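You operate a simulated robot arm through the tools that you are given. There is no shell and no other tool. Be economical: measure what you need, move in short steps, check, and stop when the job is done.

Carry out the task below with a simulated robot arm. There is one attempt and no reset: what you move stays moved.

## Task
Put the washed parts of the coffee maker together again.
Fine: basket into its well, lid on the carafe, carafe on its plate, maker lid shut; the display ends on READY.

It is judged by the outcome, as a careful person would: the job done as asked, and still so three seconds after it is handed in. It fails if anything else is knocked over, pushed out of place, dropped, spilled or broken. A push-on lid holds only when it is set on centred and level and pressed home; a screw cap is set on level and turned clockwise until tight.

## Robot
A 7-joint arm with a two-finger parallel gripper on a trunk, on a base that drives. Base frame: it is fixed to the floor where the robot stands at the start and does not move with it; the origin is under the middle of the robot, x ahead of it, y to its left, z up. Lengths are in mm, angles in rad, forces in N, time in s.
With the tool pointing down near the work surface it reaches from about 480 to 920 mm from the robot's upright axis, wherever it stands. Its first joint turns from -2.007 to 2.007 rad. Places, roughly: aroma key [200, -1000, 1000]; basket well of the coffee maker [200, -1000, 1000]; brew key [100, -1000, 1000]; clean key [100, -1000, 1000]; cups key [200, -900, 1000]; delay key [200, -900, 1000]; maker lid [200, -1200, 1200]; top of the hotplate [200, -1000, 800]; warm key [100, -900, 1000]. Payload 3.91 kg.
The tool frame sits at the grasp point between the pads (the TCP): z along the fingers, y along the line on which they close. The tips reach 30 mm beyond it. Largest opening 110 mm; finger width 20, thickness 10; the body of the gripper, 48 by 112 mm, starts 55 mm behind the TCP.
Orientation is told as [roll, pitch, yaw] about the base's x, y, z axes, in that order, counted from this pose: with the fingers straight down and closing along the base's y, the tool's x points along the base's -x, its y along +y and its z along -z.

## Interface
- The arm moves only by the tool jog_arm. Its argument "rows" is a list that holds one entry, the list of rows, each a list of 7 numbers: the shift along the tool's x, y, z in units of 50 mm (1.0 is 50 mm), then the turn, a rotation vector about the tool's x, y, z in units of 6 degrees (1.0 is 6 degrees), then the opening, from 0 (shut) to 1 (fully open). In form: [[[tx, ty, tz, wx, wy, wz, fingers], ...]]. A call has 1 to 10 rows; each row shifts and turns the commanded pose from where the row before left it, along the tool's axes as they then stand. A call with a number of a shift or a turn outside -1 to 1 is refused whole. A row lasts 0.2 s, in which the tool goes at most 50 mm and 0.15 rad; a call with a longer step from one row to the next is refused whole, and so is a gripper value outside its range. Where a pose cannot be reached the arm comes as near as it can. A force on the tool above 40 N (or 10 N above the force at the start of the call, whichever is more), or a blocked arm, ends the call early, and 0.2 s more pass. The fingers move at their own pace (about 153 mm/s each) and stop on an object; they squeeze with about 29 N. The grip force told is the motor's: it shows also when the fingers shut on nothing. Time passes only in rows, and 0.2 s behind the last, so rows that do not move let the fingers close. It gives the time, the measured TCP pose, the force on the tool (base axes), the opening and the grip force at its end, in the units of the frame above (readings bear some noise), with the torque about the TCP (base axes, N m) and any sound that the robot's microphone picked up.
- Cameras (640 x 400 px; columns grow to the right, rows downward): "scene" is now at [196.1, 123.3, 1361.7]; the picture's right is [-0.81, -0.58, 0.00], its down [-0.29, 0.41, -0.86] and it looks along [0.50, -0.70, -0.50] (base axes); focal length 214 px, centre (320, 200). "wrist" rides on the gripper at [72, 17, -103] in the tool frame; the picture's right is [-0.23, 0.97, 0.00], its down [-0.76, -0.18, -0.62] and it looks along [-0.61, -0.14, 0.78] (tool axes); focal length 222 px, centre (320, 200). There is no depth. A picture from a camera that has moved, and an enlarged one, comes with that camera's place and axes in the base frame and with its lens. The place of the scene camera against the robot may be out by one fixed shift of up to 12 mm in any direction.
- grab_frame(camera): a new picture of that camera. It takes no simulated time.
- raise_lower(by): slides the trunk up (or, below 0, down) by that many mm; the arm and the scene camera ride with it, the base frame stays. It gives what a move gives, with no picture.
- drive_base(legs): drives the robot by 1 to 6 legs, each [ahead, left, turn to the left] in mm, mm and rad, along the robot's own axes; the way and the turn of a leg run together, so that a leg with both is an arc; at most 1500 mm and 3.142 rad a leg. The arm and the cameras ride along, it lands a little off, and it stops where it bumps. It gives what a move gives.
- turn_head(pan, tilt): turns the head with the scene camera to pan (to the left, within 1.396 rad either way) and tilt (down, from -0.506 to 1.204), counted from straight ahead of the robot. It gives what a move gives.
- enlarge(camera, box): a new picture of the part [left, top, right, bottom] of that camera's present view, enlarged. It takes no simulated time.
- job_done(): hands the job in; it is judged then, once.

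Go step by step. Nothing tells you exact positions but the pictures and the camera data: compare them with the known pose of the tool, close in by small moves and look again before you grip or let go. The budget is 120 turns and 98 pictures, counting those below and the enlarged ones. Unless the task says otherwise, let go and move clear before handing in, and close with one line.

The tools are called as name(argument=value, ...) on one line, values as JSON. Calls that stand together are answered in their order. jog_arm: Moves the arm, as the interface text tells. Its arguments: {"type":"object","properties":{"rows":{"type":"array"}},"required":["rows"]} The other tools are called the same way: raise_lower (by) slides the trunk up or down; drive_base (legs) drives the base; turn_head (pan, tilt) turns the head that bears the scene camera; grab_frame (camera) takes a picture; enlarge (camera, box) takes an enlarged picture of a part of a camera's view; job_done () hands the job in.

At the start:

```text
clock: 0.0
eef_pos: [279.1, -480.4, 1455.5]
tool_rot: [0.001, 0.001, 0.0]
wrist_force: [0.7, 0.1, 0.4]
moment: [0.03, 0.0, -0.01]
finger_gap: 110.2
grasp_force: 0.0
trunk travel left (down, up): [-683.0, 307.0]
robot x, y, heading: [-0.7, -0.8, -0.003]
head pan, tilt: [-0.951, 0.527]
```

scene: 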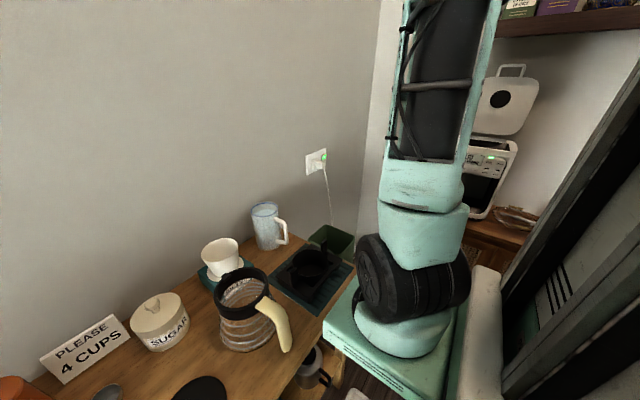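
wrist: 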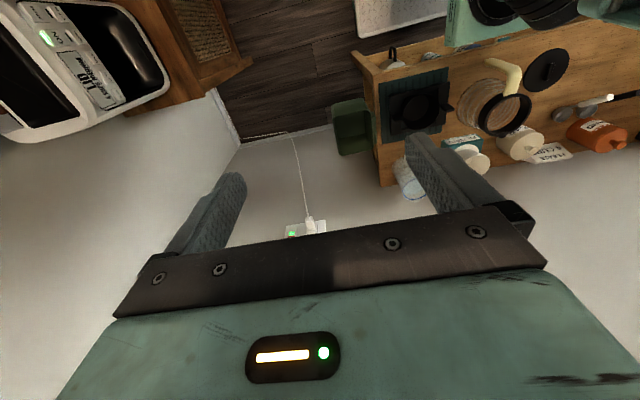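

I see a table with the carafe, a dark basket on a mat, a black lid disc and a sign; the coffee maker stands to the right. I take closer looks first.

enlarge(camera="scene", box=[160, 200, 360, 400])

enlarge(camera="scene", box=[440, 50, 560, 250])

enlarge(camera="wrist", box=[340, 0, 640, 200])

enlarge(camera="wrist", box=[0, 0, 250, 160])

```text
2.00 times, centred on (260, 300) of scene
camera zoom: at [196.1, 123.3, 1361.7], right [-0.81, -0.58, 0.0], down [-0.29, 0.41, -0.86], along [0.5, -0.7, -0.5], focal length 429 px, centre (440, 0)
```

zoom: 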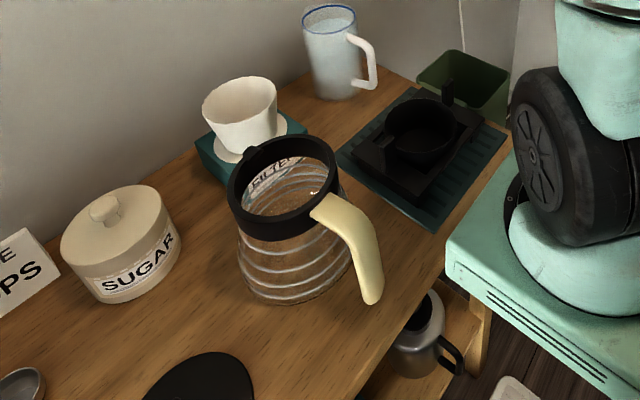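

```text
2.00 times, centred on (500, 150) of scene
camera zoom: at [196.1, 123.3, 1361.7], right [-0.81, -0.58, 0.0], down [-0.29, 0.41, -0.86], along [0.5, -0.7, -0.5], focal length 429 px, centre (-40, 300)
```

zoom: 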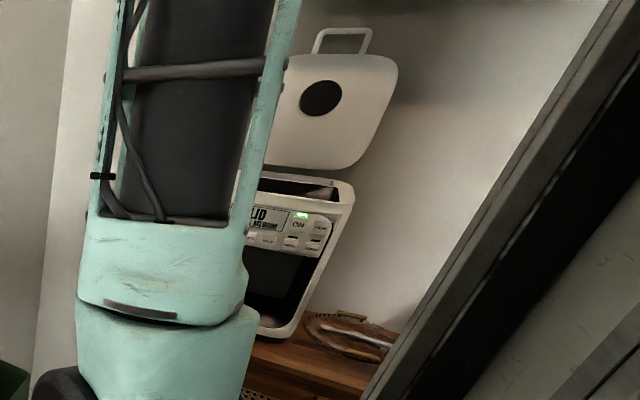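

```text
2.00 times, centred on (490, 100) of wrist
camera zoom: at [207.3, -462.6, 1559.3], right [0.23, 0.97, 0.0], down [0.76, -0.18, 0.62], along [0.61, -0.14, -0.78], focal length 444 px, centre (-20, 400)
```

zoom: 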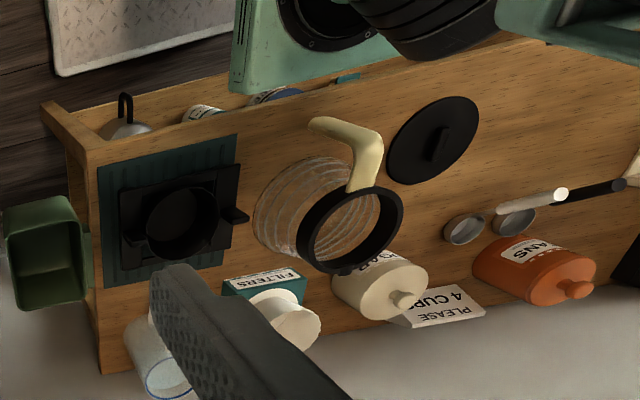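

```text
2.50 times, centred on (125, 80) of wrist
camera zoom: at [207.3, -462.6, 1559.3], right [0.23, 0.97, 0.0], down [0.76, -0.18, 0.62], along [0.61, -0.14, -0.78], focal length 555 px, centre (808, 500)
```

zoom: 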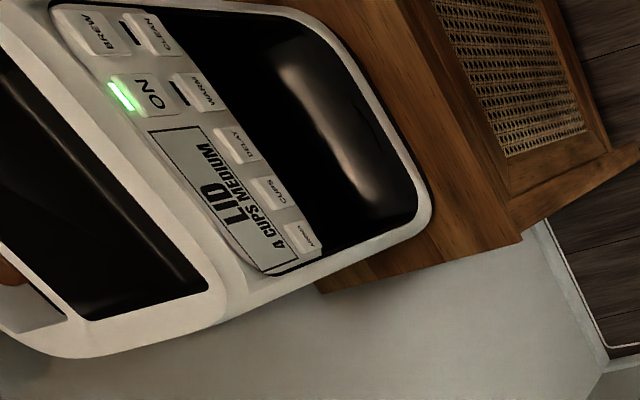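

The display says LID now. I estimate basket rim near (471,-222,887), carafe rim near (512,-24,948), carafe lid near (462,146,~830). I back off for a better reach, then look around.

drive_base(legs=[[-120, 0, 0]])

turn_head(pan=0.0, tilt=0.8)

grab_frame(camera="scene")

```text
clock: 1.2
eef_pos: [160.8, -481.3, 1455.4]
tool_rot: [0.001, 0.0, -0.002]
wrist_force: [-0.2, 0.1, -1.1]
moment: [-0.04, -0.02, -0.02]
finger_gap: 110.0
grasp_force: 0.1
trunk travel left (down, up): [-683.0, 307.0]
robot x, y, heading: [-122.8, 4.9, -0.003]
head pan, tilt: [-0.951, 0.527]
```

```text
clock: 2.5
eef_pos: [159.0, -480.2, 1456.7]
tool_rot: [-0.002, 0.001, -0.003]
wrist_force: [0.7, 0.0, 0.7]
moment: [0.0, 0.0, -0.02]
finger_gap: 110.0
grasp_force: 0.2
trunk travel left (down, up): [-683.0, 307.0]
robot x, y, heading: [-120.2, 3.0, -0.001]
head pan, tilt: [0.0, 0.799]
```

```text
91 pictures are left
camera scene: at [104.9, 196.5, 1338.4], right [0.0, -1.0, 0.0], down [-0.72, 0.0, -0.7], along [0.7, 0.0, -0.72], focal length 214 px, centre (320, 200)
```

scene: 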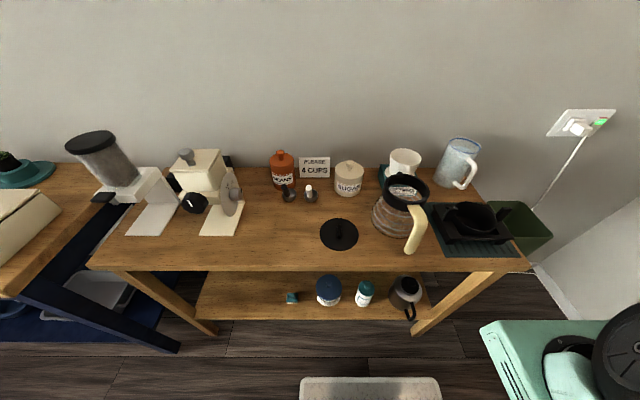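

The whole table is visible. Enlarge the lid, carafe and basket.

enlarge(camera="scene", box=[310, 140, 530, 278])

turn_head(pan=-1.3, tilt=0.3)

grab_frame(camera="scene")

```text
2.90 times, centred on (420, 209) of scene
camera zoom: at [104.9, 196.5, 1338.4], right [0.0, -1.0, 0.0], down [-0.72, 0.0, -0.7], along [0.7, 0.0, -0.72], focal length 622 px, centre (30, 174)
```

zoom: 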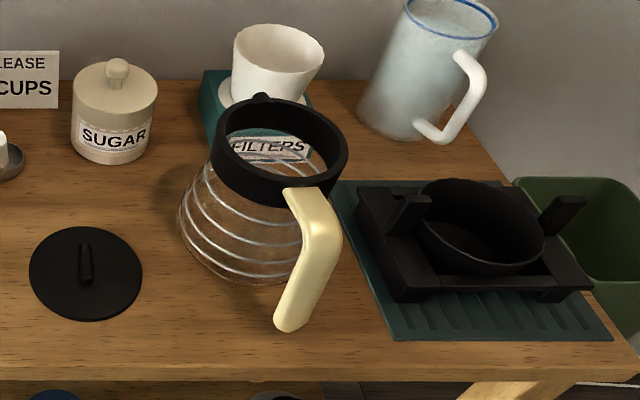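

```text
clock: 3.9
eef_pos: [159.7, -481.0, 1456.5]
tool_rot: [-0.001, 0.001, -0.001]
wrist_force: [-0.7, -0.3, 0.0]
moment: [0.01, 0.01, 0.02]
finger_gap: 110.0
grasp_force: 0.1
trunk travel left (down, up): [-683.0, 307.0]
robot x, y, heading: [-118.7, -2.3, -0.005]
head pan, tilt: [-1.3, 0.3]
```

```text
89 pictures are left
camera scene: at [49.1, 106.7, 1382.7], right [-0.96, -0.27, 0.0], down [-0.08, 0.29, -0.96], along [0.25, -0.92, -0.3], focal length 214 px, centre (320, 200)
```

scene: 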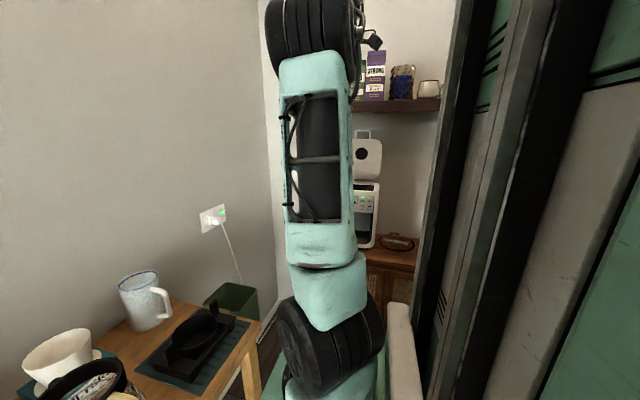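

Basket (cup with two ears and a frame) sits on a mat. I move the gripper over the table to look down with the wrist camera.

jog_arm(rows=[[[-0.5, 0.65, 0.515, 0, 0, 0, 1], [-0.5, 0.65, 0.515, 0, 0, 0, 1], [-0.5, 0.65, 0.515, 0, 0, 0, 1], [-0.5, 0.65, 0.515, 0, 0, 0, 1], [-0.5, 0.65, 0.515, 0, 0, 0, 1], [-0.5, 0.65, 0.515, 0, 0, 0, 1], [-0.5, 0.65, 0.515, 0, 0, 0, 1], [-0.5, 0.65, 0.515, 0, 0, 0, 1]]])

grab_frame(camera="wrist")

grab_frame(camera="scene")

```text
clock: 5.7
eef_pos: [360.7, -222.8, 1249.5]
tool_rot: [0.001, -0.001, -0.001]
wrist_force: [-1.1, -0.2, 0.5]
moment: [0.02, -0.02, -0.02]
finger_gap: 110.1
grasp_force: 0.0
trunk travel left (down, up): [-683.0, 307.0]
robot x, y, heading: [-117.9, -1.1, -0.002]
head pan, tilt: [-1.3, 0.3]
```

```text
88 pictures are left
camera wrist: at [287.9, -204.2, 1353.1], right [0.23, 0.97, 0.0], down [0.76, -0.18, 0.62], along [0.61, -0.14, -0.78], focal length 222 px, centre (320, 200)
```

wrist: 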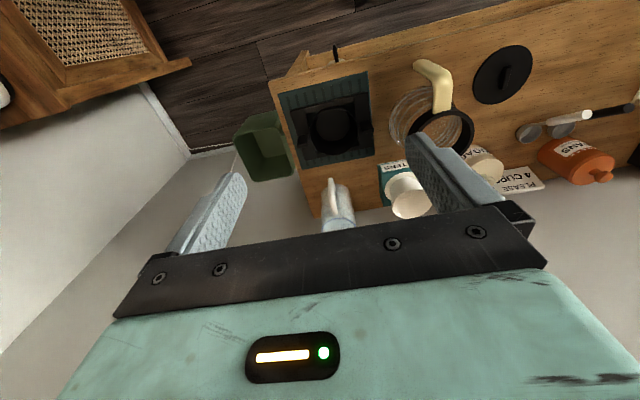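

```text
87 pictures are left
camera scene: at [48.7, 106.5, 1382.8], right [-0.96, -0.27, 0.0], down [-0.08, 0.29, -0.96], along [0.25, -0.92, -0.3], focal length 214 px, centre (320, 200)
```

scene: 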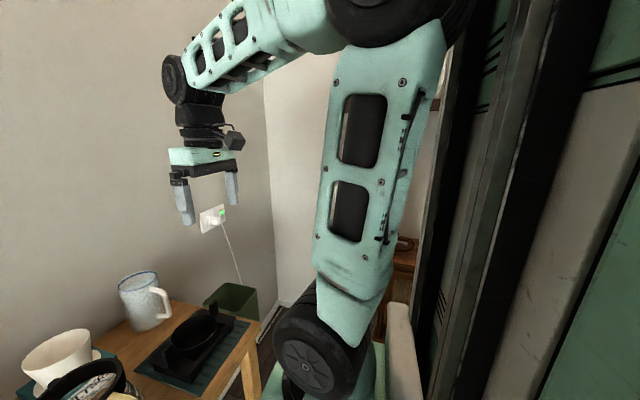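

enlarge(camera="wrist", box=[260, 50, 400, 190])

enlarge(camera="wrist", box=[370, 30, 550, 170])

enlarge(camera="scene", box=[120, 280, 280, 390])

```text
2.86 times, centred on (330, 120) of wrist
camera zoom: at [287.9, -204.2, 1353.1], right [0.23, 0.97, 0.0], down [0.76, -0.18, 0.62], along [0.61, -0.14, -0.78], focal length 635 px, centre (291, 429)
```

zoom: 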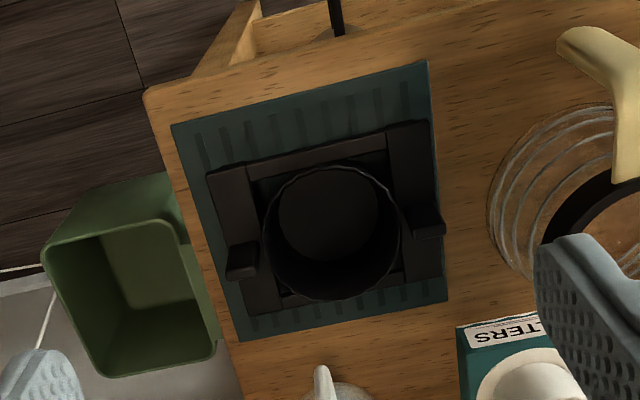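

```text
2.86 times, centred on (460, 100) of wrist
camera zoom: at [287.9, -204.2, 1353.1], right [0.23, 0.97, 0.0], down [0.76, -0.18, 0.62], along [0.61, -0.14, -0.78], focal length 635 px, centre (-80, 486)
```

zoom: 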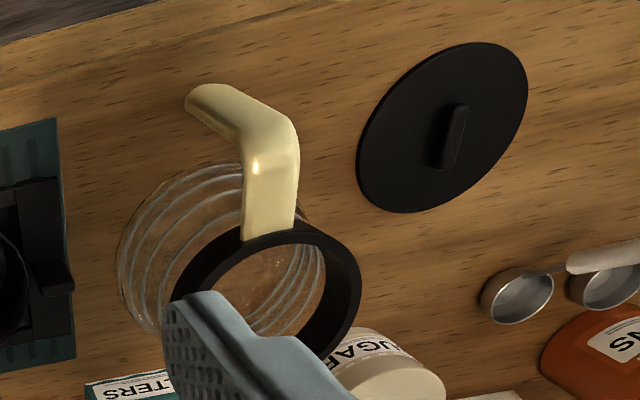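

```text
3.64 times, centred on (200, 335) of scene
camera zoom: at [48.7, 106.5, 1382.8], right [-0.96, -0.27, 0.0], down [-0.08, 0.29, -0.96], along [0.25, -0.92, -0.3], focal length 780 px, centre (756, -291)
```

zoom: 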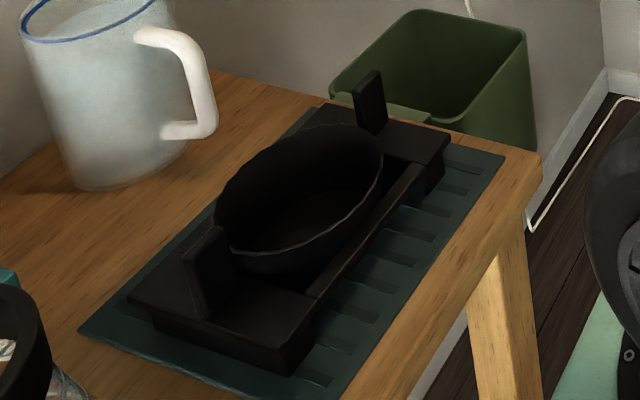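

The basket's two ears may be its handles or the stand's; I look from closer.

jog_arm(rows=[[[0, 0.2, 0.95, 0, 0, 0, 1], [0, 0.2, 0.95, 0, 0, 0, 1], [0, 0.2, 0.95, 0, 0, 0, 1]]])

enlarge(camera="wrist", box=[200, 60, 440, 210])

```text
clock: 6.5
eef_pos: [361.4, -190.1, 1107.0]
tool_rot: [0.003, -0.002, -0.002]
wrist_force: [-0.2, 0.3, 0.2]
moment: [-0.04, -0.03, -0.02]
finger_gap: 110.2
grasp_force: 0.1
trunk travel left (down, up): [-683.0, 307.0]
robot x, y, heading: [-119.5, -2.1, -0.001]
head pan, tilt: [-1.3, 0.3]
```

```text
2.67 times, centred on (320, 135) of wrist
camera zoom: at [288.0, -173.1, 1210.5], right [0.23, 0.97, 0.0], down [0.76, -0.18, 0.62], along [0.61, -0.14, -0.78], focal length 592 px, centre (320, 373)
```

zoom: 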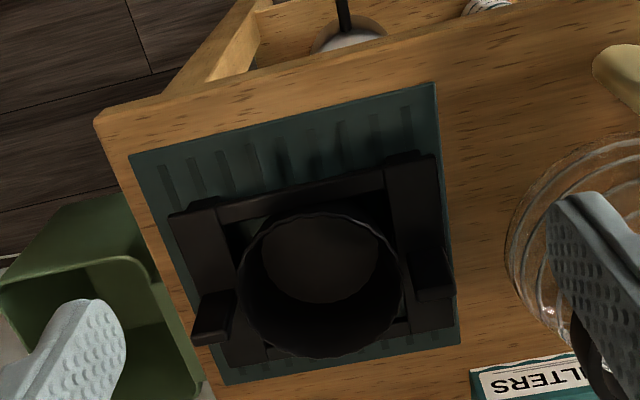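

I check the free floor on the right before planning a base pose near the maker.

turn_head(pan=-1.396, tilt=0.8)

grab_frame(camera="scene")

```text
clock: 7.5
eef_pos: [361.6, -190.8, 1107.2]
tool_rot: [-0.002, -0.001, -0.002]
wrist_force: [-0.4, 0.0, -0.9]
moment: [0.0, -0.01, -0.02]
finger_gap: 110.0
grasp_force: 0.0
trunk travel left (down, up): [-683.0, 307.0]
robot x, y, heading: [-116.1, 2.9, 0.0]
head pan, tilt: [-1.396, 0.799]
```

```text
82 pictures are left
camera scene: at [38.1, 117.2, 1338.4], right [-0.98, -0.17, 0.0], down [-0.12, 0.71, -0.7], along [0.12, -0.69, -0.72], focal length 214 px, centre (320, 200)
```

scene: 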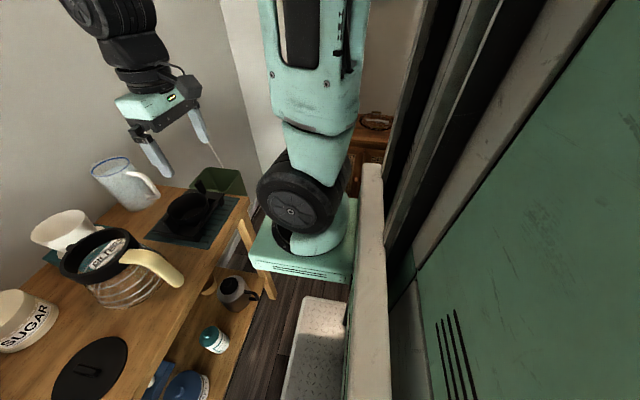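

The green panels are the robot's own column. One stand near (-70,-330) should reach both table and maker; I drive there and turn the head to the maker.

drive_base(legs=[[0, -330, 0], [40, 0, 0]])

turn_head(pan=-1.2, tilt=0.4)

grab_frame(camera="scene")

```text
clock: 10.1
eef_pos: [400.1, -519.9, 1108.6]
tool_rot: [-0.001, 0.001, -0.002]
wrist_force: [0.0, 0.0, -0.1]
moment: [0.0, 0.01, 0.0]
finger_gap: 109.9
grasp_force: 0.0
trunk travel left (down, up): [-683.0, 307.0]
robot x, y, heading: [-79.8, -335.0, -0.001]
head pan, tilt: [-1.396, 0.799]
```

```text
clock: 11.0
eef_pos: [401.1, -520.0, 1107.3]
tool_rot: [-0.001, 0.0, -0.004]
wrist_force: [0.2, -0.1, 0.0]
moment: [-0.02, 0.01, 0.0]
finger_gap: 110.0
grasp_force: 0.0
trunk travel left (down, up): [-683.0, 307.0]
robot x, y, heading: [-78.0, -330.6, -0.004]
head pan, tilt: [-1.201, 0.4]
```

```text
81 pictures are left
camera scene: at [96.9, -219.1, 1373.4], right [-0.93, -0.36, 0.0], down [-0.14, 0.36, -0.92], along [0.33, -0.86, -0.39], focal length 214 px, centre (320, 200)
```

scene: 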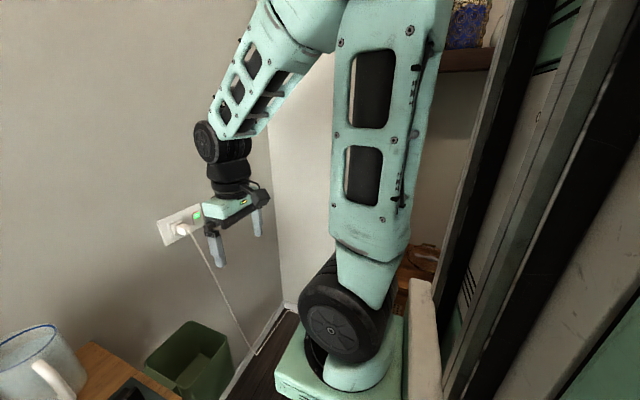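

The shoulder hides the maker, so I bring the wrist camera over to it.

jog_arm(rows=[[[0.603, -0.514, -0.551, 0, 0, 0, 1], [0.603, -0.514, -0.551, 0, 0, 0, 1], [0.603, -0.514, -0.551, 0, 0, 0, 1], [0.603, -0.514, -0.551, 0, 0, 0, 1], [0.603, -0.514, -0.551, 0, 0, 0, 1], [0.603, -0.514, -0.551, 0, 0, 0, 1], [0.603, -0.514, -0.551, 0, 0, 0, 1], [0, 0, 0, 0, 0, 1, 1], [0, 0, 0, 0, 0, 1, 1], [0, 0, 0, 0, 0, 1, 1]]])

jog_arm(rows=[[[0, 0, 0, 0, 0, 1, 1], [0, 0, 0, 0, 0, 1, 1], [0, 0, 0, 0, 0, 1, 1], [0, 0, 0, 0, 0, 1, 1], [0, 0, 0, 0, 0, 1, 1], [0, 0, 0, 0, 0, 1, 1], [0, 0, 0, 0, 0, 1, 1], [0, 0, 0, 0, 0, 1, 1], [0, 0, 0, 0, 0, 1, 1], [0, 0, 0, 0, 0, 1, 1]]])

grab_frame(camera="wrist")

grab_frame(camera="scene")

```text
clock: 13.2
eef_pos: [259.5, -683.9, 1223.5]
tool_rot: [-0.004, 0.003, -0.318]
wrist_force: [-0.9, 1.0, -0.5]
moment: [-0.03, 0.01, -0.04]
finger_gap: 109.8
grasp_force: 0.1
out of reach, approached as far as the arm can: row 2, 3, 4, 5, 6
trunk travel left (down, up): [-683.0, 307.0]
robot x, y, heading: [-80.5, -330.1, -0.004]
head pan, tilt: [-1.201, 0.4]
```

```text
clock: 15.4
eef_pos: [257.5, -686.5, 1224.8]
tool_rot: [-0.002, -0.003, -1.365]
wrist_force: [-0.4, 1.1, 0.2]
moment: [0.01, 0.02, 0.0]
finger_gap: 109.8
grasp_force: 0.0
trunk travel left (down, up): [-683.0, 307.0]
robot x, y, heading: [-79.6, -332.6, -0.002]
head pan, tilt: [-1.201, 0.4]
```

```text
80 pictures are left
camera wrist: at [259.6, -611.9, 1327.4], right [1.0, -0.02, 0.0], down [-0.02, -0.78, 0.62], along [-0.01, -0.62, -0.78], focal length 222 px, centre (320, 200)
```

wrist: 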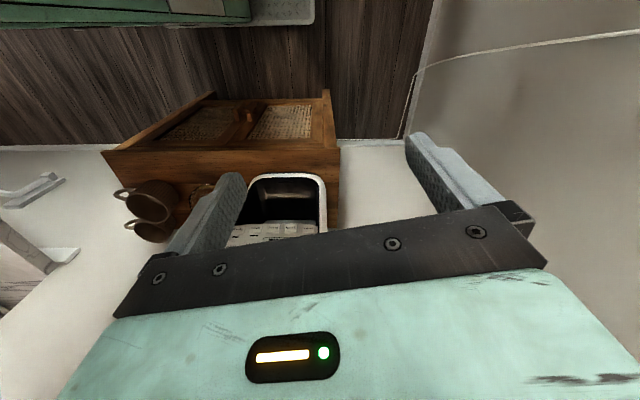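

```text
79 pictures are left
camera scene: at [99.8, -219.5, 1372.5], right [-0.93, -0.36, 0.0], down [-0.14, 0.36, -0.92], along [0.33, -0.86, -0.39], focal length 214 px, centre (320, 200)
```

scene: 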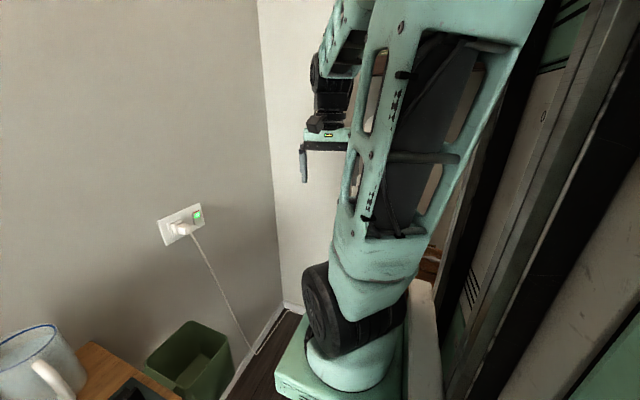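

The gripper hides the maker's top from here. I turn the base to the right so that the scene camera gets a clear view of the maker.

drive_base(legs=[[0, 0, -0.9]])

turn_head(pan=-0.3, tilt=0.45)

grab_frame(camera="scene")

```text
clock: 18.1
eef_pos: [-148.8, -816.2, 1224.1]
tool_rot: [-0.001, -0.001, -2.261]
wrist_force: [0.2, 0.5, 0.2]
moment: [-0.01, -0.04, -0.01]
finger_gap: 109.9
grasp_force: 0.0
trunk travel left (down, up): [-683.0, 307.0]
robot x, y, heading: [-83.0, -326.0, -0.901]
head pan, tilt: [-1.201, 0.4]
```

```text
clock: 19.3
eef_pos: [-148.9, -817.2, 1224.3]
tool_rot: [-0.003, 0.001, -2.259]
wrist_force: [0.4, 0.0, -1.3]
moment: [0.0, 0.03, 0.01]
finger_gap: 110.1
grasp_force: 0.1
trunk travel left (down, up): [-683.0, 307.0]
robot x, y, heading: [-78.0, -330.3, -0.899]
head pan, tilt: [-0.3, 0.45]
```

```text
78 pictures are left
camera scene: at [204.9, -408.9, 1368.4], right [-0.93, -0.36, 0.0], down [-0.16, 0.41, -0.9], along [0.33, -0.84, -0.44], focal length 214 px, centre (320, 200)
```

scene: 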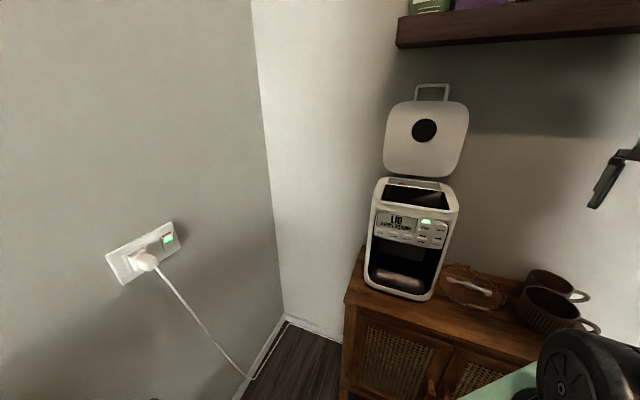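

Clear view. Enlarge the maker.

enlarge(camera="scene", box=[345, 75, 505, 190])

enlarge(camera="scene", box=[345, 170, 505, 310])

```text
3.48 times, centred on (425, 132) of scene
camera zoom: at [204.9, -408.9, 1368.4], right [-0.93, -0.36, 0.0], down [-0.16, 0.41, -0.9], along [0.33, -0.84, -0.44], focal length 746 px, centre (-45, 435)
```

zoom: 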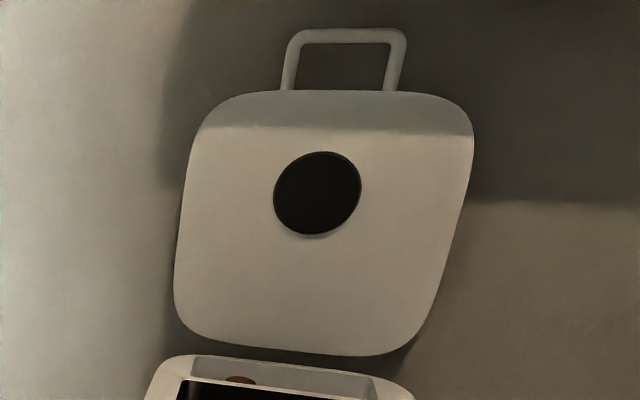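

```text
2.86 times, centred on (425, 240) of scene
camera zoom: at [204.9, -408.9, 1368.4], right [-0.93, -0.36, 0.0], down [-0.16, 0.41, -0.9], along [0.33, -0.84, -0.44], focal length 613 px, centre (20, 86)
```

zoom: 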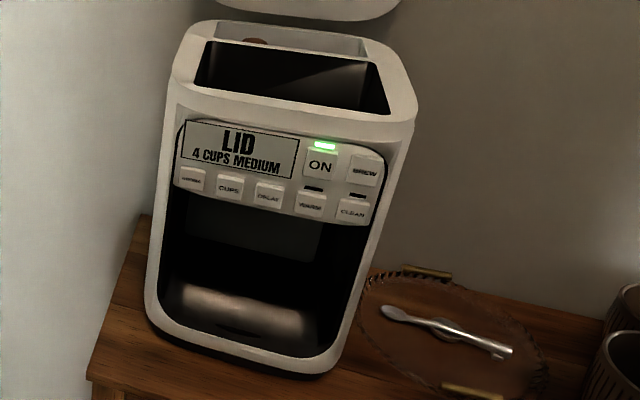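

The well is a rectangular opening about 168 x 125 mm in the maker's top near (160,-1035,1105). I bring the wrist camera above it for a look inside.

jog_arm(rows=[[[0.161, 0.868, -0.065, 0, 0, 0, 1], [0.161, 0.868, -0.065, 0, 0, 0, 1], [0.161, 0.868, -0.065, 0, 0, 0, 1], [0.161, 0.868, -0.065, 0, 0, 0, 1], [0.161, 0.868, -0.065, 0, 0, 0, 1], [0.161, 0.868, -0.065, 0, 0, 0, 1], [0.161, 0.868, -0.065, 0, 0, 0, 1], [0.161, 0.868, -0.065, 0, 0, 0, 1]]])

jog_arm(rows=[[[0, 0, 0, 0, 0, -1, 1], [0, 0, 0, 0, 0, -1, 1], [0, 0, 0, 0, 0, -1, 1], [0, 0, 0, 0, 0, -1, 1], [0, 0, 0, 0, 0, -1, 1], [0, 0, 0, 0, 0, -1, 1], [0, 0, 0, 0, 0, -1, 1]]])

grab_frame(camera="wrist")

grab_frame(camera="scene")

```text
clock: 21.1
eef_pos: [159.2, -985.9, 1251.1]
tool_rot: [0.0, 0.0, -2.262]
wrist_force: [-0.2, -0.4, -0.2]
moment: [0.03, -0.06, -0.03]
finger_gap: 110.4
grasp_force: 0.1
trunk travel left (down, up): [-683.0, 307.0]
robot x, y, heading: [-80.7, -330.4, -0.899]
head pan, tilt: [-0.3, 0.45]
```

```text
clock: 22.7
eef_pos: [159.4, -984.7, 1250.6]
tool_rot: [0.0, -0.001, -1.526]
wrist_force: [-0.2, 0.4, 0.0]
moment: [0.01, -0.01, 0.0]
finger_gap: 110.0
grasp_force: 0.1
trunk travel left (down, up): [-683.0, 307.0]
robot x, y, heading: [-78.5, -328.6, -0.9]
head pan, tilt: [-0.3, 0.45]
```

```text
75 pictures are left
camera wrist: at [172.1, -912.2, 1353.9], right [0.98, -0.18, 0.0], down [-0.14, -0.77, 0.62], along [-0.11, -0.61, -0.78], focal length 222 px, centre (320, 200)
```

wrist: 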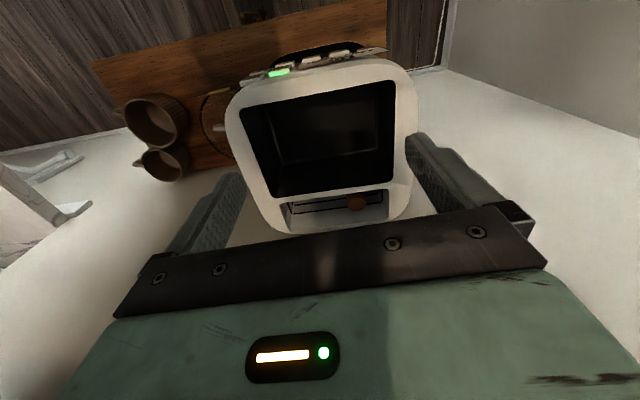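

```text
74 pictures are left
camera scene: at [203.4, -406.9, 1368.8], right [-0.93, -0.36, 0.0], down [-0.16, 0.41, -0.9], along [0.33, -0.84, -0.44], focal length 214 px, centre (320, 200)
```

scene: 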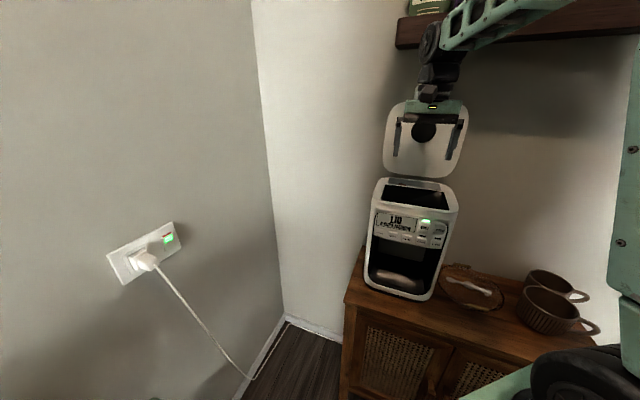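

enlarge(camera="wrist", box=[220, 40, 430, 240])

enlarge(camera="scene", box=[350, 80, 500, 310])

```text
2.00 times, centred on (325, 140) of wrist
camera zoom: at [172.1, -912.2, 1353.9], right [0.98, -0.18, 0.0], down [-0.14, -0.77, 0.62], along [-0.11, -0.61, -0.78], focal length 444 px, centre (310, 320)
```

zoom: 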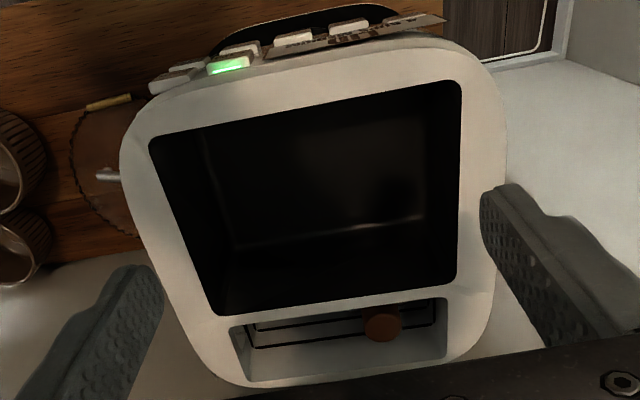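

```text
1.74 times, centred on (425, 195) of scene
camera zoom: at [203.4, -406.9, 1368.8], right [-0.93, -0.36, 0.0], down [-0.16, 0.41, -0.9], along [0.33, -0.84, -0.44], focal length 373 px, centre (137, 209)
```

zoom: 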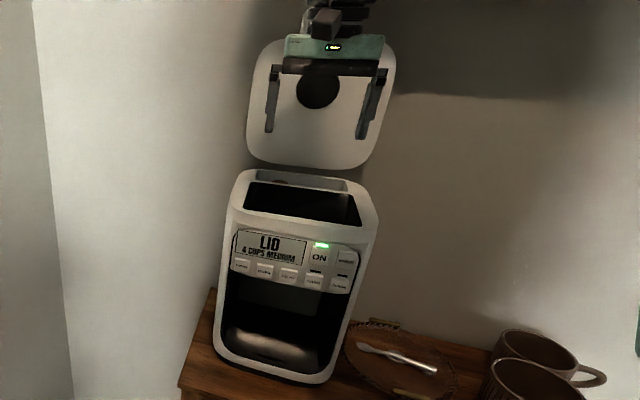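

Well opening: x 73–240, y -1091…-969, rim z 1105, floor about z 1004, maker square to the axes. Now I go back to the table for a close view of the basket.

jog_arm(rows=[[[0.886, 0.288, 0.247, 0, 0, -0.857, 1], [0.857, 0.366, 0.247, 0, 0, -0.857, 1], [0.82, 0.442, 0.247, 0, 0, -0.857, 1], [0.777, 0.513, 0.247, 0, 0, -0.857, 1], [0.728, 0.581, 0.247, 0, 0, -0.857, 1], [0.673, 0.644, 0.247, 0, 0, -0.857, 1], [0.613, 0.702, 0.247, 0, 0, -0.857, 1], [0.547, 0.754, 0.247, 0, 0, -0.857, 1], [0.478, 0.8, 0.247, 0, 0, -0.857, 1], [0.404, 0.839, 0.247, 0, 0, -0.857, 1]]])

jog_arm(rows=[[[0.327, 0.872, 0.247, 0, 0, -0.857, 1], [0.247, 0.898, 0.247, 0, 0, -0.857, 1], [0.166, 0.917, 0.247, 0, 0, -0.857, 1], [0.083, 0.928, 0.247, 0, 0, -0.857, 1], [0, 0.932, 0.247, 0, 0, -0.857, 1], [-0.084, 0.928, 0.247, 0, 0, -0.857, 1], [-0.167, 0.916, 0.247, 0, 0, -0.857, 1]]])

enlarge(camera="wrist", box=[200, 80, 440, 240])

```text
clock: 24.9
eef_pos: [285.0, -537.6, 1127.9]
tool_rot: [0.0, 0.002, -0.63]
wrist_force: [-0.3, -0.3, 0.3]
moment: [-0.02, -0.03, 0.02]
finger_gap: 110.1
grasp_force: 0.0
trunk travel left (down, up): [-683.0, 307.0]
robot x, y, heading: [-77.5, -329.4, -0.898]
head pan, tilt: [-0.3, 0.45]
```

```text
clock: 26.7
eef_pos: [398.0, -254.1, 1047.7]
tool_rot: [0.002, -0.014, -0.081]
wrist_force: [0.7, 0.0, 0.1]
moment: [0.0, 0.01, -0.02]
finger_gap: 109.9
grasp_force: 0.1
trunk travel left (down, up): [-683.0, 307.0]
robot x, y, heading: [-78.8, -330.0, -0.9]
head pan, tilt: [-0.3, 0.45]
stopped in row 7: the arm was blocked; the commanded pose is now the measured one
```

```text
2.50 times, centred on (320, 160) of wrist
camera zoom: at [324.8, -232.3, 1150.2], right [0.3, 0.95, 0.0], down [0.74, -0.24, 0.63], along [0.6, -0.19, -0.77], focal length 555 px, centre (320, 300)
```

zoom: 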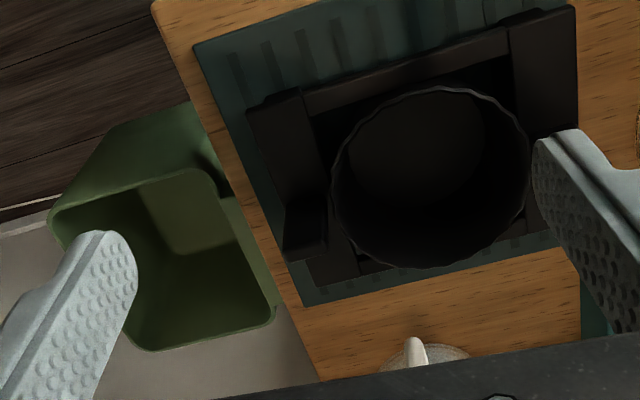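

The blocking matches the 480 mm inner limit around the robot's middle. I turn the head to the basket for a second angle.

turn_head(pan=1.38, tilt=0.9)

grab_frame(camera="scene")

```text
clock: 28.4
eef_pos: [392.6, -250.7, 1045.4]
tool_rot: [-0.001, -0.005, -0.068]
wrist_force: [-0.4, -0.7, 0.1]
moment: [0.04, 0.03, 0.01]
finger_gap: 109.9
grasp_force: 0.0
trunk travel left (down, up): [-683.0, 307.0]
robot x, y, heading: [-80.3, -326.8, -0.897]
head pan, tilt: [1.381, 0.901]
```

```text
70 pictures are left
camera scene: at [237.5, -288.0, 1329.9], right [0.44, -0.9, 0.0], down [-0.71, -0.35, -0.62], along [0.55, 0.27, -0.79], focal length 214 px, centre (320, 200)
```

scene: 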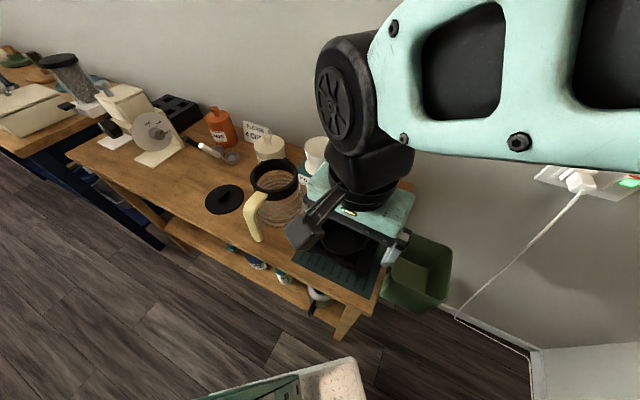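

The ears look like thin plates standing radially beside the cup. I zoom tightly to see whether they belong to cup or stand.

enlarge(camera="wrist", box=[290, 140, 350, 190])

enlarge(camera="scene", box=[290, 210, 390, 290])

```text
8.00 times, centred on (320, 165) of wrist
camera zoom: at [320.4, -228.7, 1146.8], right [0.29, 0.96, 0.0], down [0.74, -0.23, 0.63], along [0.6, -0.18, -0.78], focal length 1777 px, centre (320, 480)
```

zoom: 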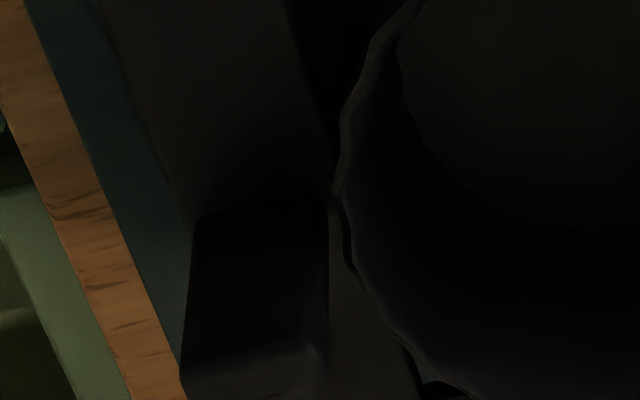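

```text
5.00 times, centred on (340, 250) of scene
camera zoom: at [237.5, -288.0, 1329.9], right [0.44, -0.9, 0.0], down [-0.71, -0.35, -0.62], along [0.55, 0.27, -0.79], focal length 1072 px, centre (220, -50)
```

zoom: 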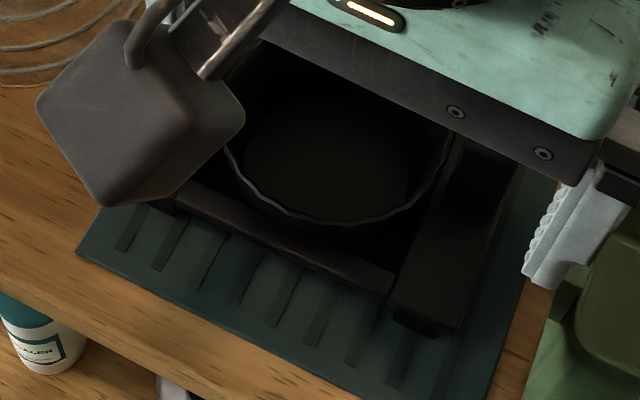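

The frame, ears and cup are one part (about 164 x 120 mm, just fitting the well), so the basket is to be gripped by one ear. I go over the ear at the -y side with the tool yawed -90°.

jog_arm(rows=[[[-0.82, 0.166, 0.35, 0, 0, 0, 1], [-0.82, 0.166, 0.35, 0, 0, 0, 1], [0, 0, 0, 0, 0, 1, 1], [0, 0, 0, 0, 0, 1, 1], [0, 0, 0, 0, 0, 1, 1], [0, 0, 0, 0, 0, 1, 1], [0, 0, 0, 0, 0, 1, 1], [0, 0, 0, 0, 0, 1, 1], [0, 0, 0, 0, 0, 1, 1], [0, 0, 0, 0, 0, 1, 1]]])

jog_arm(rows=[[[0, 0, 0, 0, 0, 1, 1], [0, 0, 0, 0, 0, 1, 1], [0, 0, 0, 0, 0, 1, 1], [0, 0, 0, 0, 0, 1, 1], [0, 0, 0, 0, 0, 1, 1], [0, 0, 0, 0, 0, 1, 1], [0, 0, 0, 0, 0, 0.35, 1]]])

grab_frame(camera="wrist")

```text
clock: 30.6
eef_pos: [478.7, -243.2, 1009.2]
tool_rot: [0.003, -0.005, -0.915]
wrist_force: [0.5, 0.2, -0.3]
moment: [0.01, -0.03, -0.02]
finger_gap: 110.1
grasp_force: 0.1
trunk travel left (down, up): [-683.0, 307.0]
robot x, y, heading: [-82.4, -332.3, -0.905]
head pan, tilt: [1.381, 0.901]
```

```text
clock: 32.2
eef_pos: [490.9, -261.8, 1011.3]
tool_rot: [0.008, 0.001, -1.618]
wrist_force: [0.3, -0.1, 0.1]
moment: [-0.02, 0.0, -0.02]
finger_gap: 110.0
grasp_force: 0.0
trunk travel left (down, up): [-683.0, 307.0]
robot x, y, heading: [-82.1, -330.8, -0.899]
head pan, tilt: [1.381, 0.901]
```

```text
67 pictures are left
camera wrist: at [510.1, -190.6, 1114.7], right [0.96, -0.27, 0.01], down [-0.22, -0.75, 0.62], along [-0.16, -0.6, -0.78], focal length 222 px, centre (320, 200)
```

wrist: 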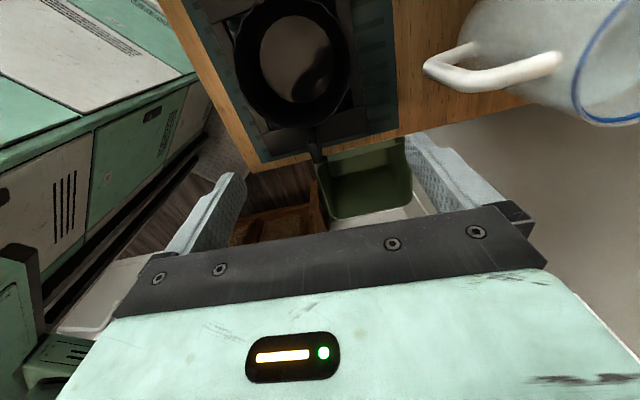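

The ear shows just above the fingers. Zoom to place it.

enlarge(camera="wrist", box=[200, 0, 440, 200])

jog_arm(rows=[[[0, 0, 0, 0, 0, 0, 1]]])

```text
2.00 times, centred on (320, 100) of wrist
camera zoom: at [510.1, -190.6, 1114.7], right [0.96, -0.27, 0.01], down [-0.22, -0.75, 0.62], along [-0.16, -0.6, -0.78], focal length 444 px, centre (320, 400)
```

zoom: 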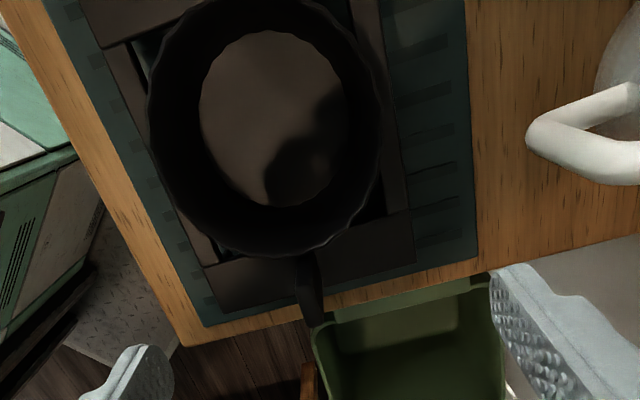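

```text
clock: 32.6
eef_pos: [490.9, -262.1, 1009.8]
tool_rot: [0.009, -0.001, -1.613]
wrist_force: [-0.1, 0.4, -0.9]
moment: [0.01, 0.03, 0.0]
finger_gap: 109.9
grasp_force: 0.1
trunk travel left (down, up): [-683.0, 307.0]
robot x, y, heading: [-80.2, -330.2, -0.898]
head pan, tilt: [1.381, 0.901]
```

The ear is at about (479,-286), z 863–916, roughly 9 mm thick along x. I move over it and descend partly, then check.

jog_arm(rows=[[[-0.51, -0.22, 0, 0, 0, 0, 0.55], [0, 0, 0.5, 0, 0, 0, 0.55], [0, 0, 0.6, 0, 0, 0, 0.55], [0, 0, 0, 0, 0, 0, 0.55]]])

enlarge(camera="wrist", box=[200, 60, 440, 220])

enlarge(camera="scene", box=[280, 170, 440, 300])

```text
clock: 33.6
eef_pos: [474.4, -275.9, 961.9]
tool_rot: [0.016, 0.005, -1.597]
wrist_force: [0.0, -1.1, -0.1]
moment: [-0.05, 0.03, 0.01]
finger_gap: 60.3
grasp_force: 0.0
trunk travel left (down, up): [-683.0, 307.0]
robot x, y, heading: [-77.7, -332.7, -0.906]
head pan, tilt: [1.381, 0.901]
```

```text
2.50 times, centred on (320, 140) of wrist
camera zoom: at [492.0, -205.0, 1065.3], right [0.97, -0.25, 0.01], down [-0.21, -0.76, 0.62], along [-0.14, -0.6, -0.79], focal length 555 px, centre (320, 350)
```

zoom: 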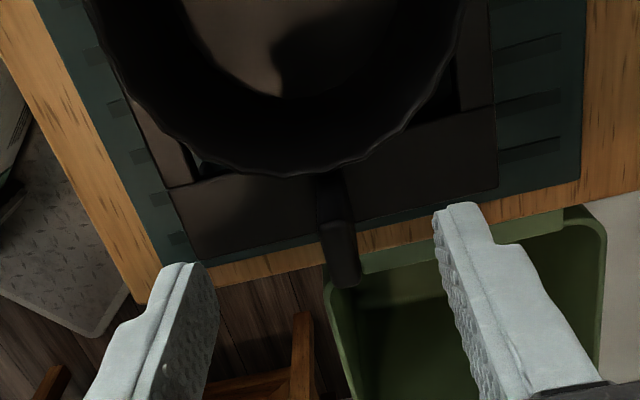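

```text
3.08 times, centred on (360, 235) of scene
camera zoom: at [233.0, -280.6, 1329.8], right [0.54, -0.84, 0.0], down [-0.66, -0.43, -0.61], along [0.52, 0.33, -0.79], focal length 660 px, centre (197, 92)
```

zoom: 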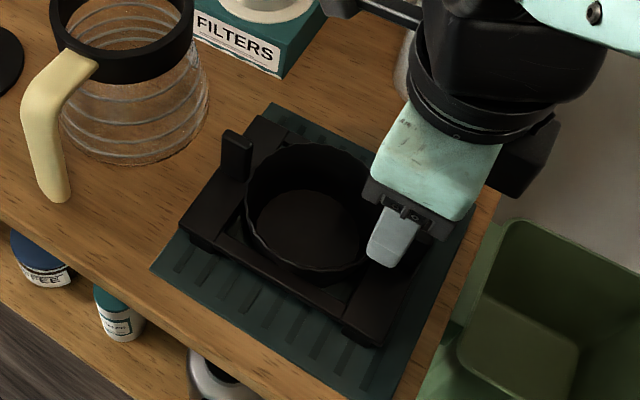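

The view confirms one solid basket on feet. Align 5 mm in x and 11 mm in y and go down.

jog_arm(rows=[[[-0.22, 0.1, 0, 0, 0, 0, 0.5], [0, 0, 0.4, 0, 0, 0, 0.5], [0, 0, 0.4, 0, 0, 0, 0.5], [0, 0, 0, 0, 0, 0, 0.5]]])

enlarge(camera="wrist", box=[200, 60, 440, 220])

enlarge(camera="scene", box=[320, 190, 420, 270])

```text
clock: 34.6
eef_pos: [478.2, -286.6, 919.2]
tool_rot: [0.014, 0.004, -1.593]
wrist_force: [-0.6, 0.7, 0.4]
moment: [-0.02, 0.0, -0.01]
finger_gap: 55.0
grasp_force: 0.0
trunk travel left (down, up): [-683.0, 307.0]
robot x, y, heading: [-74.9, -328.5, -0.898]
head pan, tilt: [1.381, 0.901]
```

```text
2.50 times, centred on (320, 140) of wrist
camera zoom: at [494.9, -214.0, 1022.9], right [0.97, -0.25, 0.01], down [-0.2, -0.76, 0.62], along [-0.14, -0.6, -0.79], focal length 555 px, centre (320, 350)
```

zoom: 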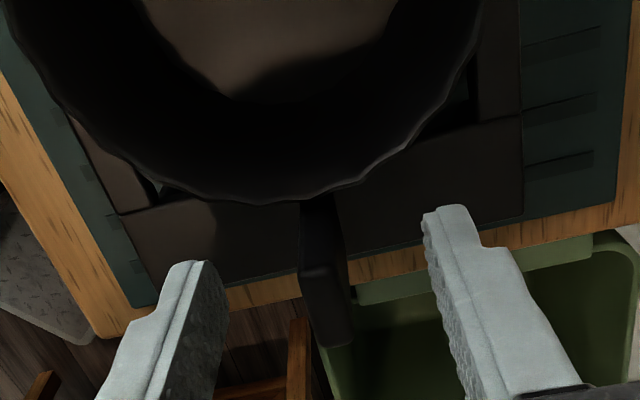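

```text
5.00 times, centred on (370, 230) of scene
camera zoom: at [234.8, -281.7, 1331.0], right [0.52, -0.85, 0.0], down [-0.66, -0.41, -0.63], along [0.54, 0.33, -0.78], focal length 1072 px, centre (70, 50)
```

zoom: 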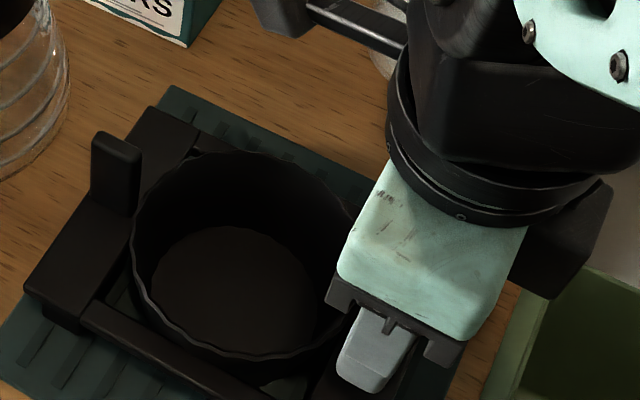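

The ear is centred between the fingers. I lower 14 mm, close, and look at the grip.

jog_arm(rows=[[[0, 0, 0.28, 0, 0, 0, 0.5], [0, 0, 0, 0, 0, 0, 0.3], [0, 0, 0, 0, 0, 0, 0.1], [0, 0, 0, 0, 0, 0, 0], [0, 0, 0, 0, 0, 0, 0], [0, 0, 0, 0, 0, 0, 0]]])

jog_arm(rows=[[[0, 0, -0.4, 0, 0, 0, 0], [0, 0, -0.4, 0, 0, 0, 0], [0, 0, 0, 0, 0, 0, 0]]])

enlarge(camera="wrist", box=[160, 0, 440, 220])

enlarge(camera="scene", box=[280, 170, 440, 300])

```text
clock: 36.0
eef_pos: [475.5, -282.5, 899.3]
tool_rot: [0.006, -0.004, -1.582]
wrist_force: [4.9, -5.4, 8.3]
moment: [-0.15, 0.12, -0.01]
finger_gap: 9.7
grasp_force: 29.1
trunk travel left (down, up): [-683.0, 307.0]
robot x, y, heading: [-78.8, -332.8, -0.898]
head pan, tilt: [1.381, 0.901]
```

```text
clock: 36.8
eef_pos: [474.8, -281.9, 944.0]
tool_rot: [0.011, 0.001, -1.584]
wrist_force: [0.1, 0.6, -1.4]
moment: [-0.07, 0.03, -0.04]
finger_gap: 9.7
grasp_force: 29.1
trunk travel left (down, up): [-683.0, 307.0]
robot x, y, heading: [-82.7, -333.2, -0.897]
head pan, tilt: [1.381, 0.901]
```

```text
1.82 times, centred on (300, 110) of wrist
camera zoom: at [491.6, -209.8, 1047.8], right [0.97, -0.24, 0.01], down [-0.19, -0.76, 0.62], along [-0.14, -0.6, -0.78], focal length 404 px, centre (356, 364)
```

zoom: 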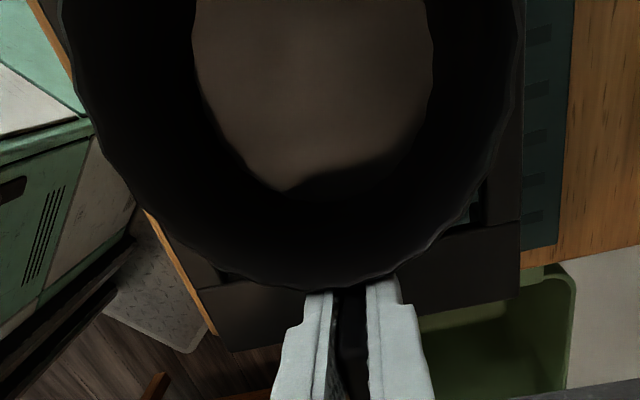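

```text
3.08 times, centred on (360, 235) of scene
camera zoom: at [235.3, -283.7, 1330.0], right [0.5, -0.87, 0.0], down [-0.68, -0.39, -0.62], along [0.54, 0.31, -0.79], focal length 660 px, centre (197, 92)
```

zoom: 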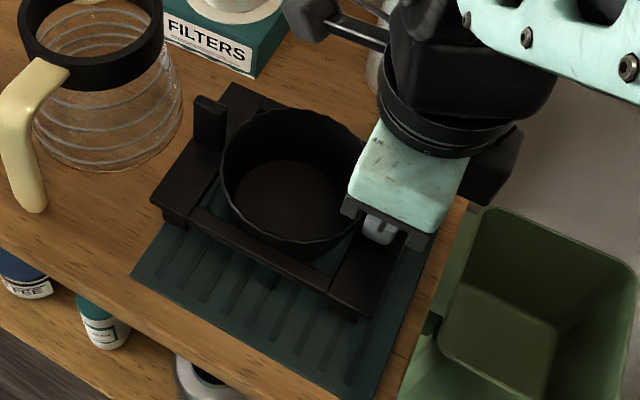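

The basket is held level by its ear. I raise it and swing it toward the maker, turning -90° on the way.

jog_arm(rows=[[[0, 0, -0.5, 0, 0, 0, 0], [0, 0, -0.8, 0, 0, 0, 0], [0, 0, -0.9, 0, 0, 0, 0], [0, 0, -0.9, 0, 0, 0, 0], [0, 0, -0.9, 0, 0, 0, 0], [0, 0, -0.8, 0, 0, 0, 0], [0, 0, -0.6, 0, 0, 0, 0]]])

jog_arm(rows=[[[-0.84, -0.279, 0, 0, 0, 0.75, 0], [-0.859, -0.212, 0, 0, 0, 0.75, 0], [-0.873, -0.1445, 0, 0, 0, 0.75, 0], [-0.881, -0.075, 0, 0, 0, 0.75, 0], [-0.885, -0.006, 0, 0, 0, 0.75, 0], [-0.8826, 0.0635, 0, 0, 0, 0.75, 0], [-0.875, 0.132, 0, 0, 0, 0.75, 0], [-0.862, 0.2005, 0, 0, 0, 0.75, 0], [-0.843, 0.2675, 0, 0, 0, 0.75, 0], [-0.82, 0.333, 0, 0, 0, 0.75, 0]]])

```text
clock: 38.4
eef_pos: [471.1, -278.4, 1208.8]
tool_rot: [0.004, -0.003, -1.579]
wrist_force: [0.7, 0.2, -1.0]
moment: [-0.13, -0.02, -0.01]
finger_gap: 9.8
grasp_force: 29.4
trunk travel left (down, up): [-683.0, 307.0]
robot x, y, heading: [-81.4, -333.0, -0.903]
head pan, tilt: [1.381, 0.901]
```

```text
clock: 40.6
eef_pos: [329.3, -695.6, 1209.5]
tool_rot: [0.006, 0.001, -2.363]
wrist_force: [-0.5, 0.6, -1.7]
moment: [-0.11, 0.04, 0.0]
finger_gap: 9.5
grasp_force: 29.8
trunk travel left (down, up): [-683.0, 307.0]
robot x, y, heading: [-83.2, -330.7, -0.903]
head pan, tilt: [1.381, 0.901]
```

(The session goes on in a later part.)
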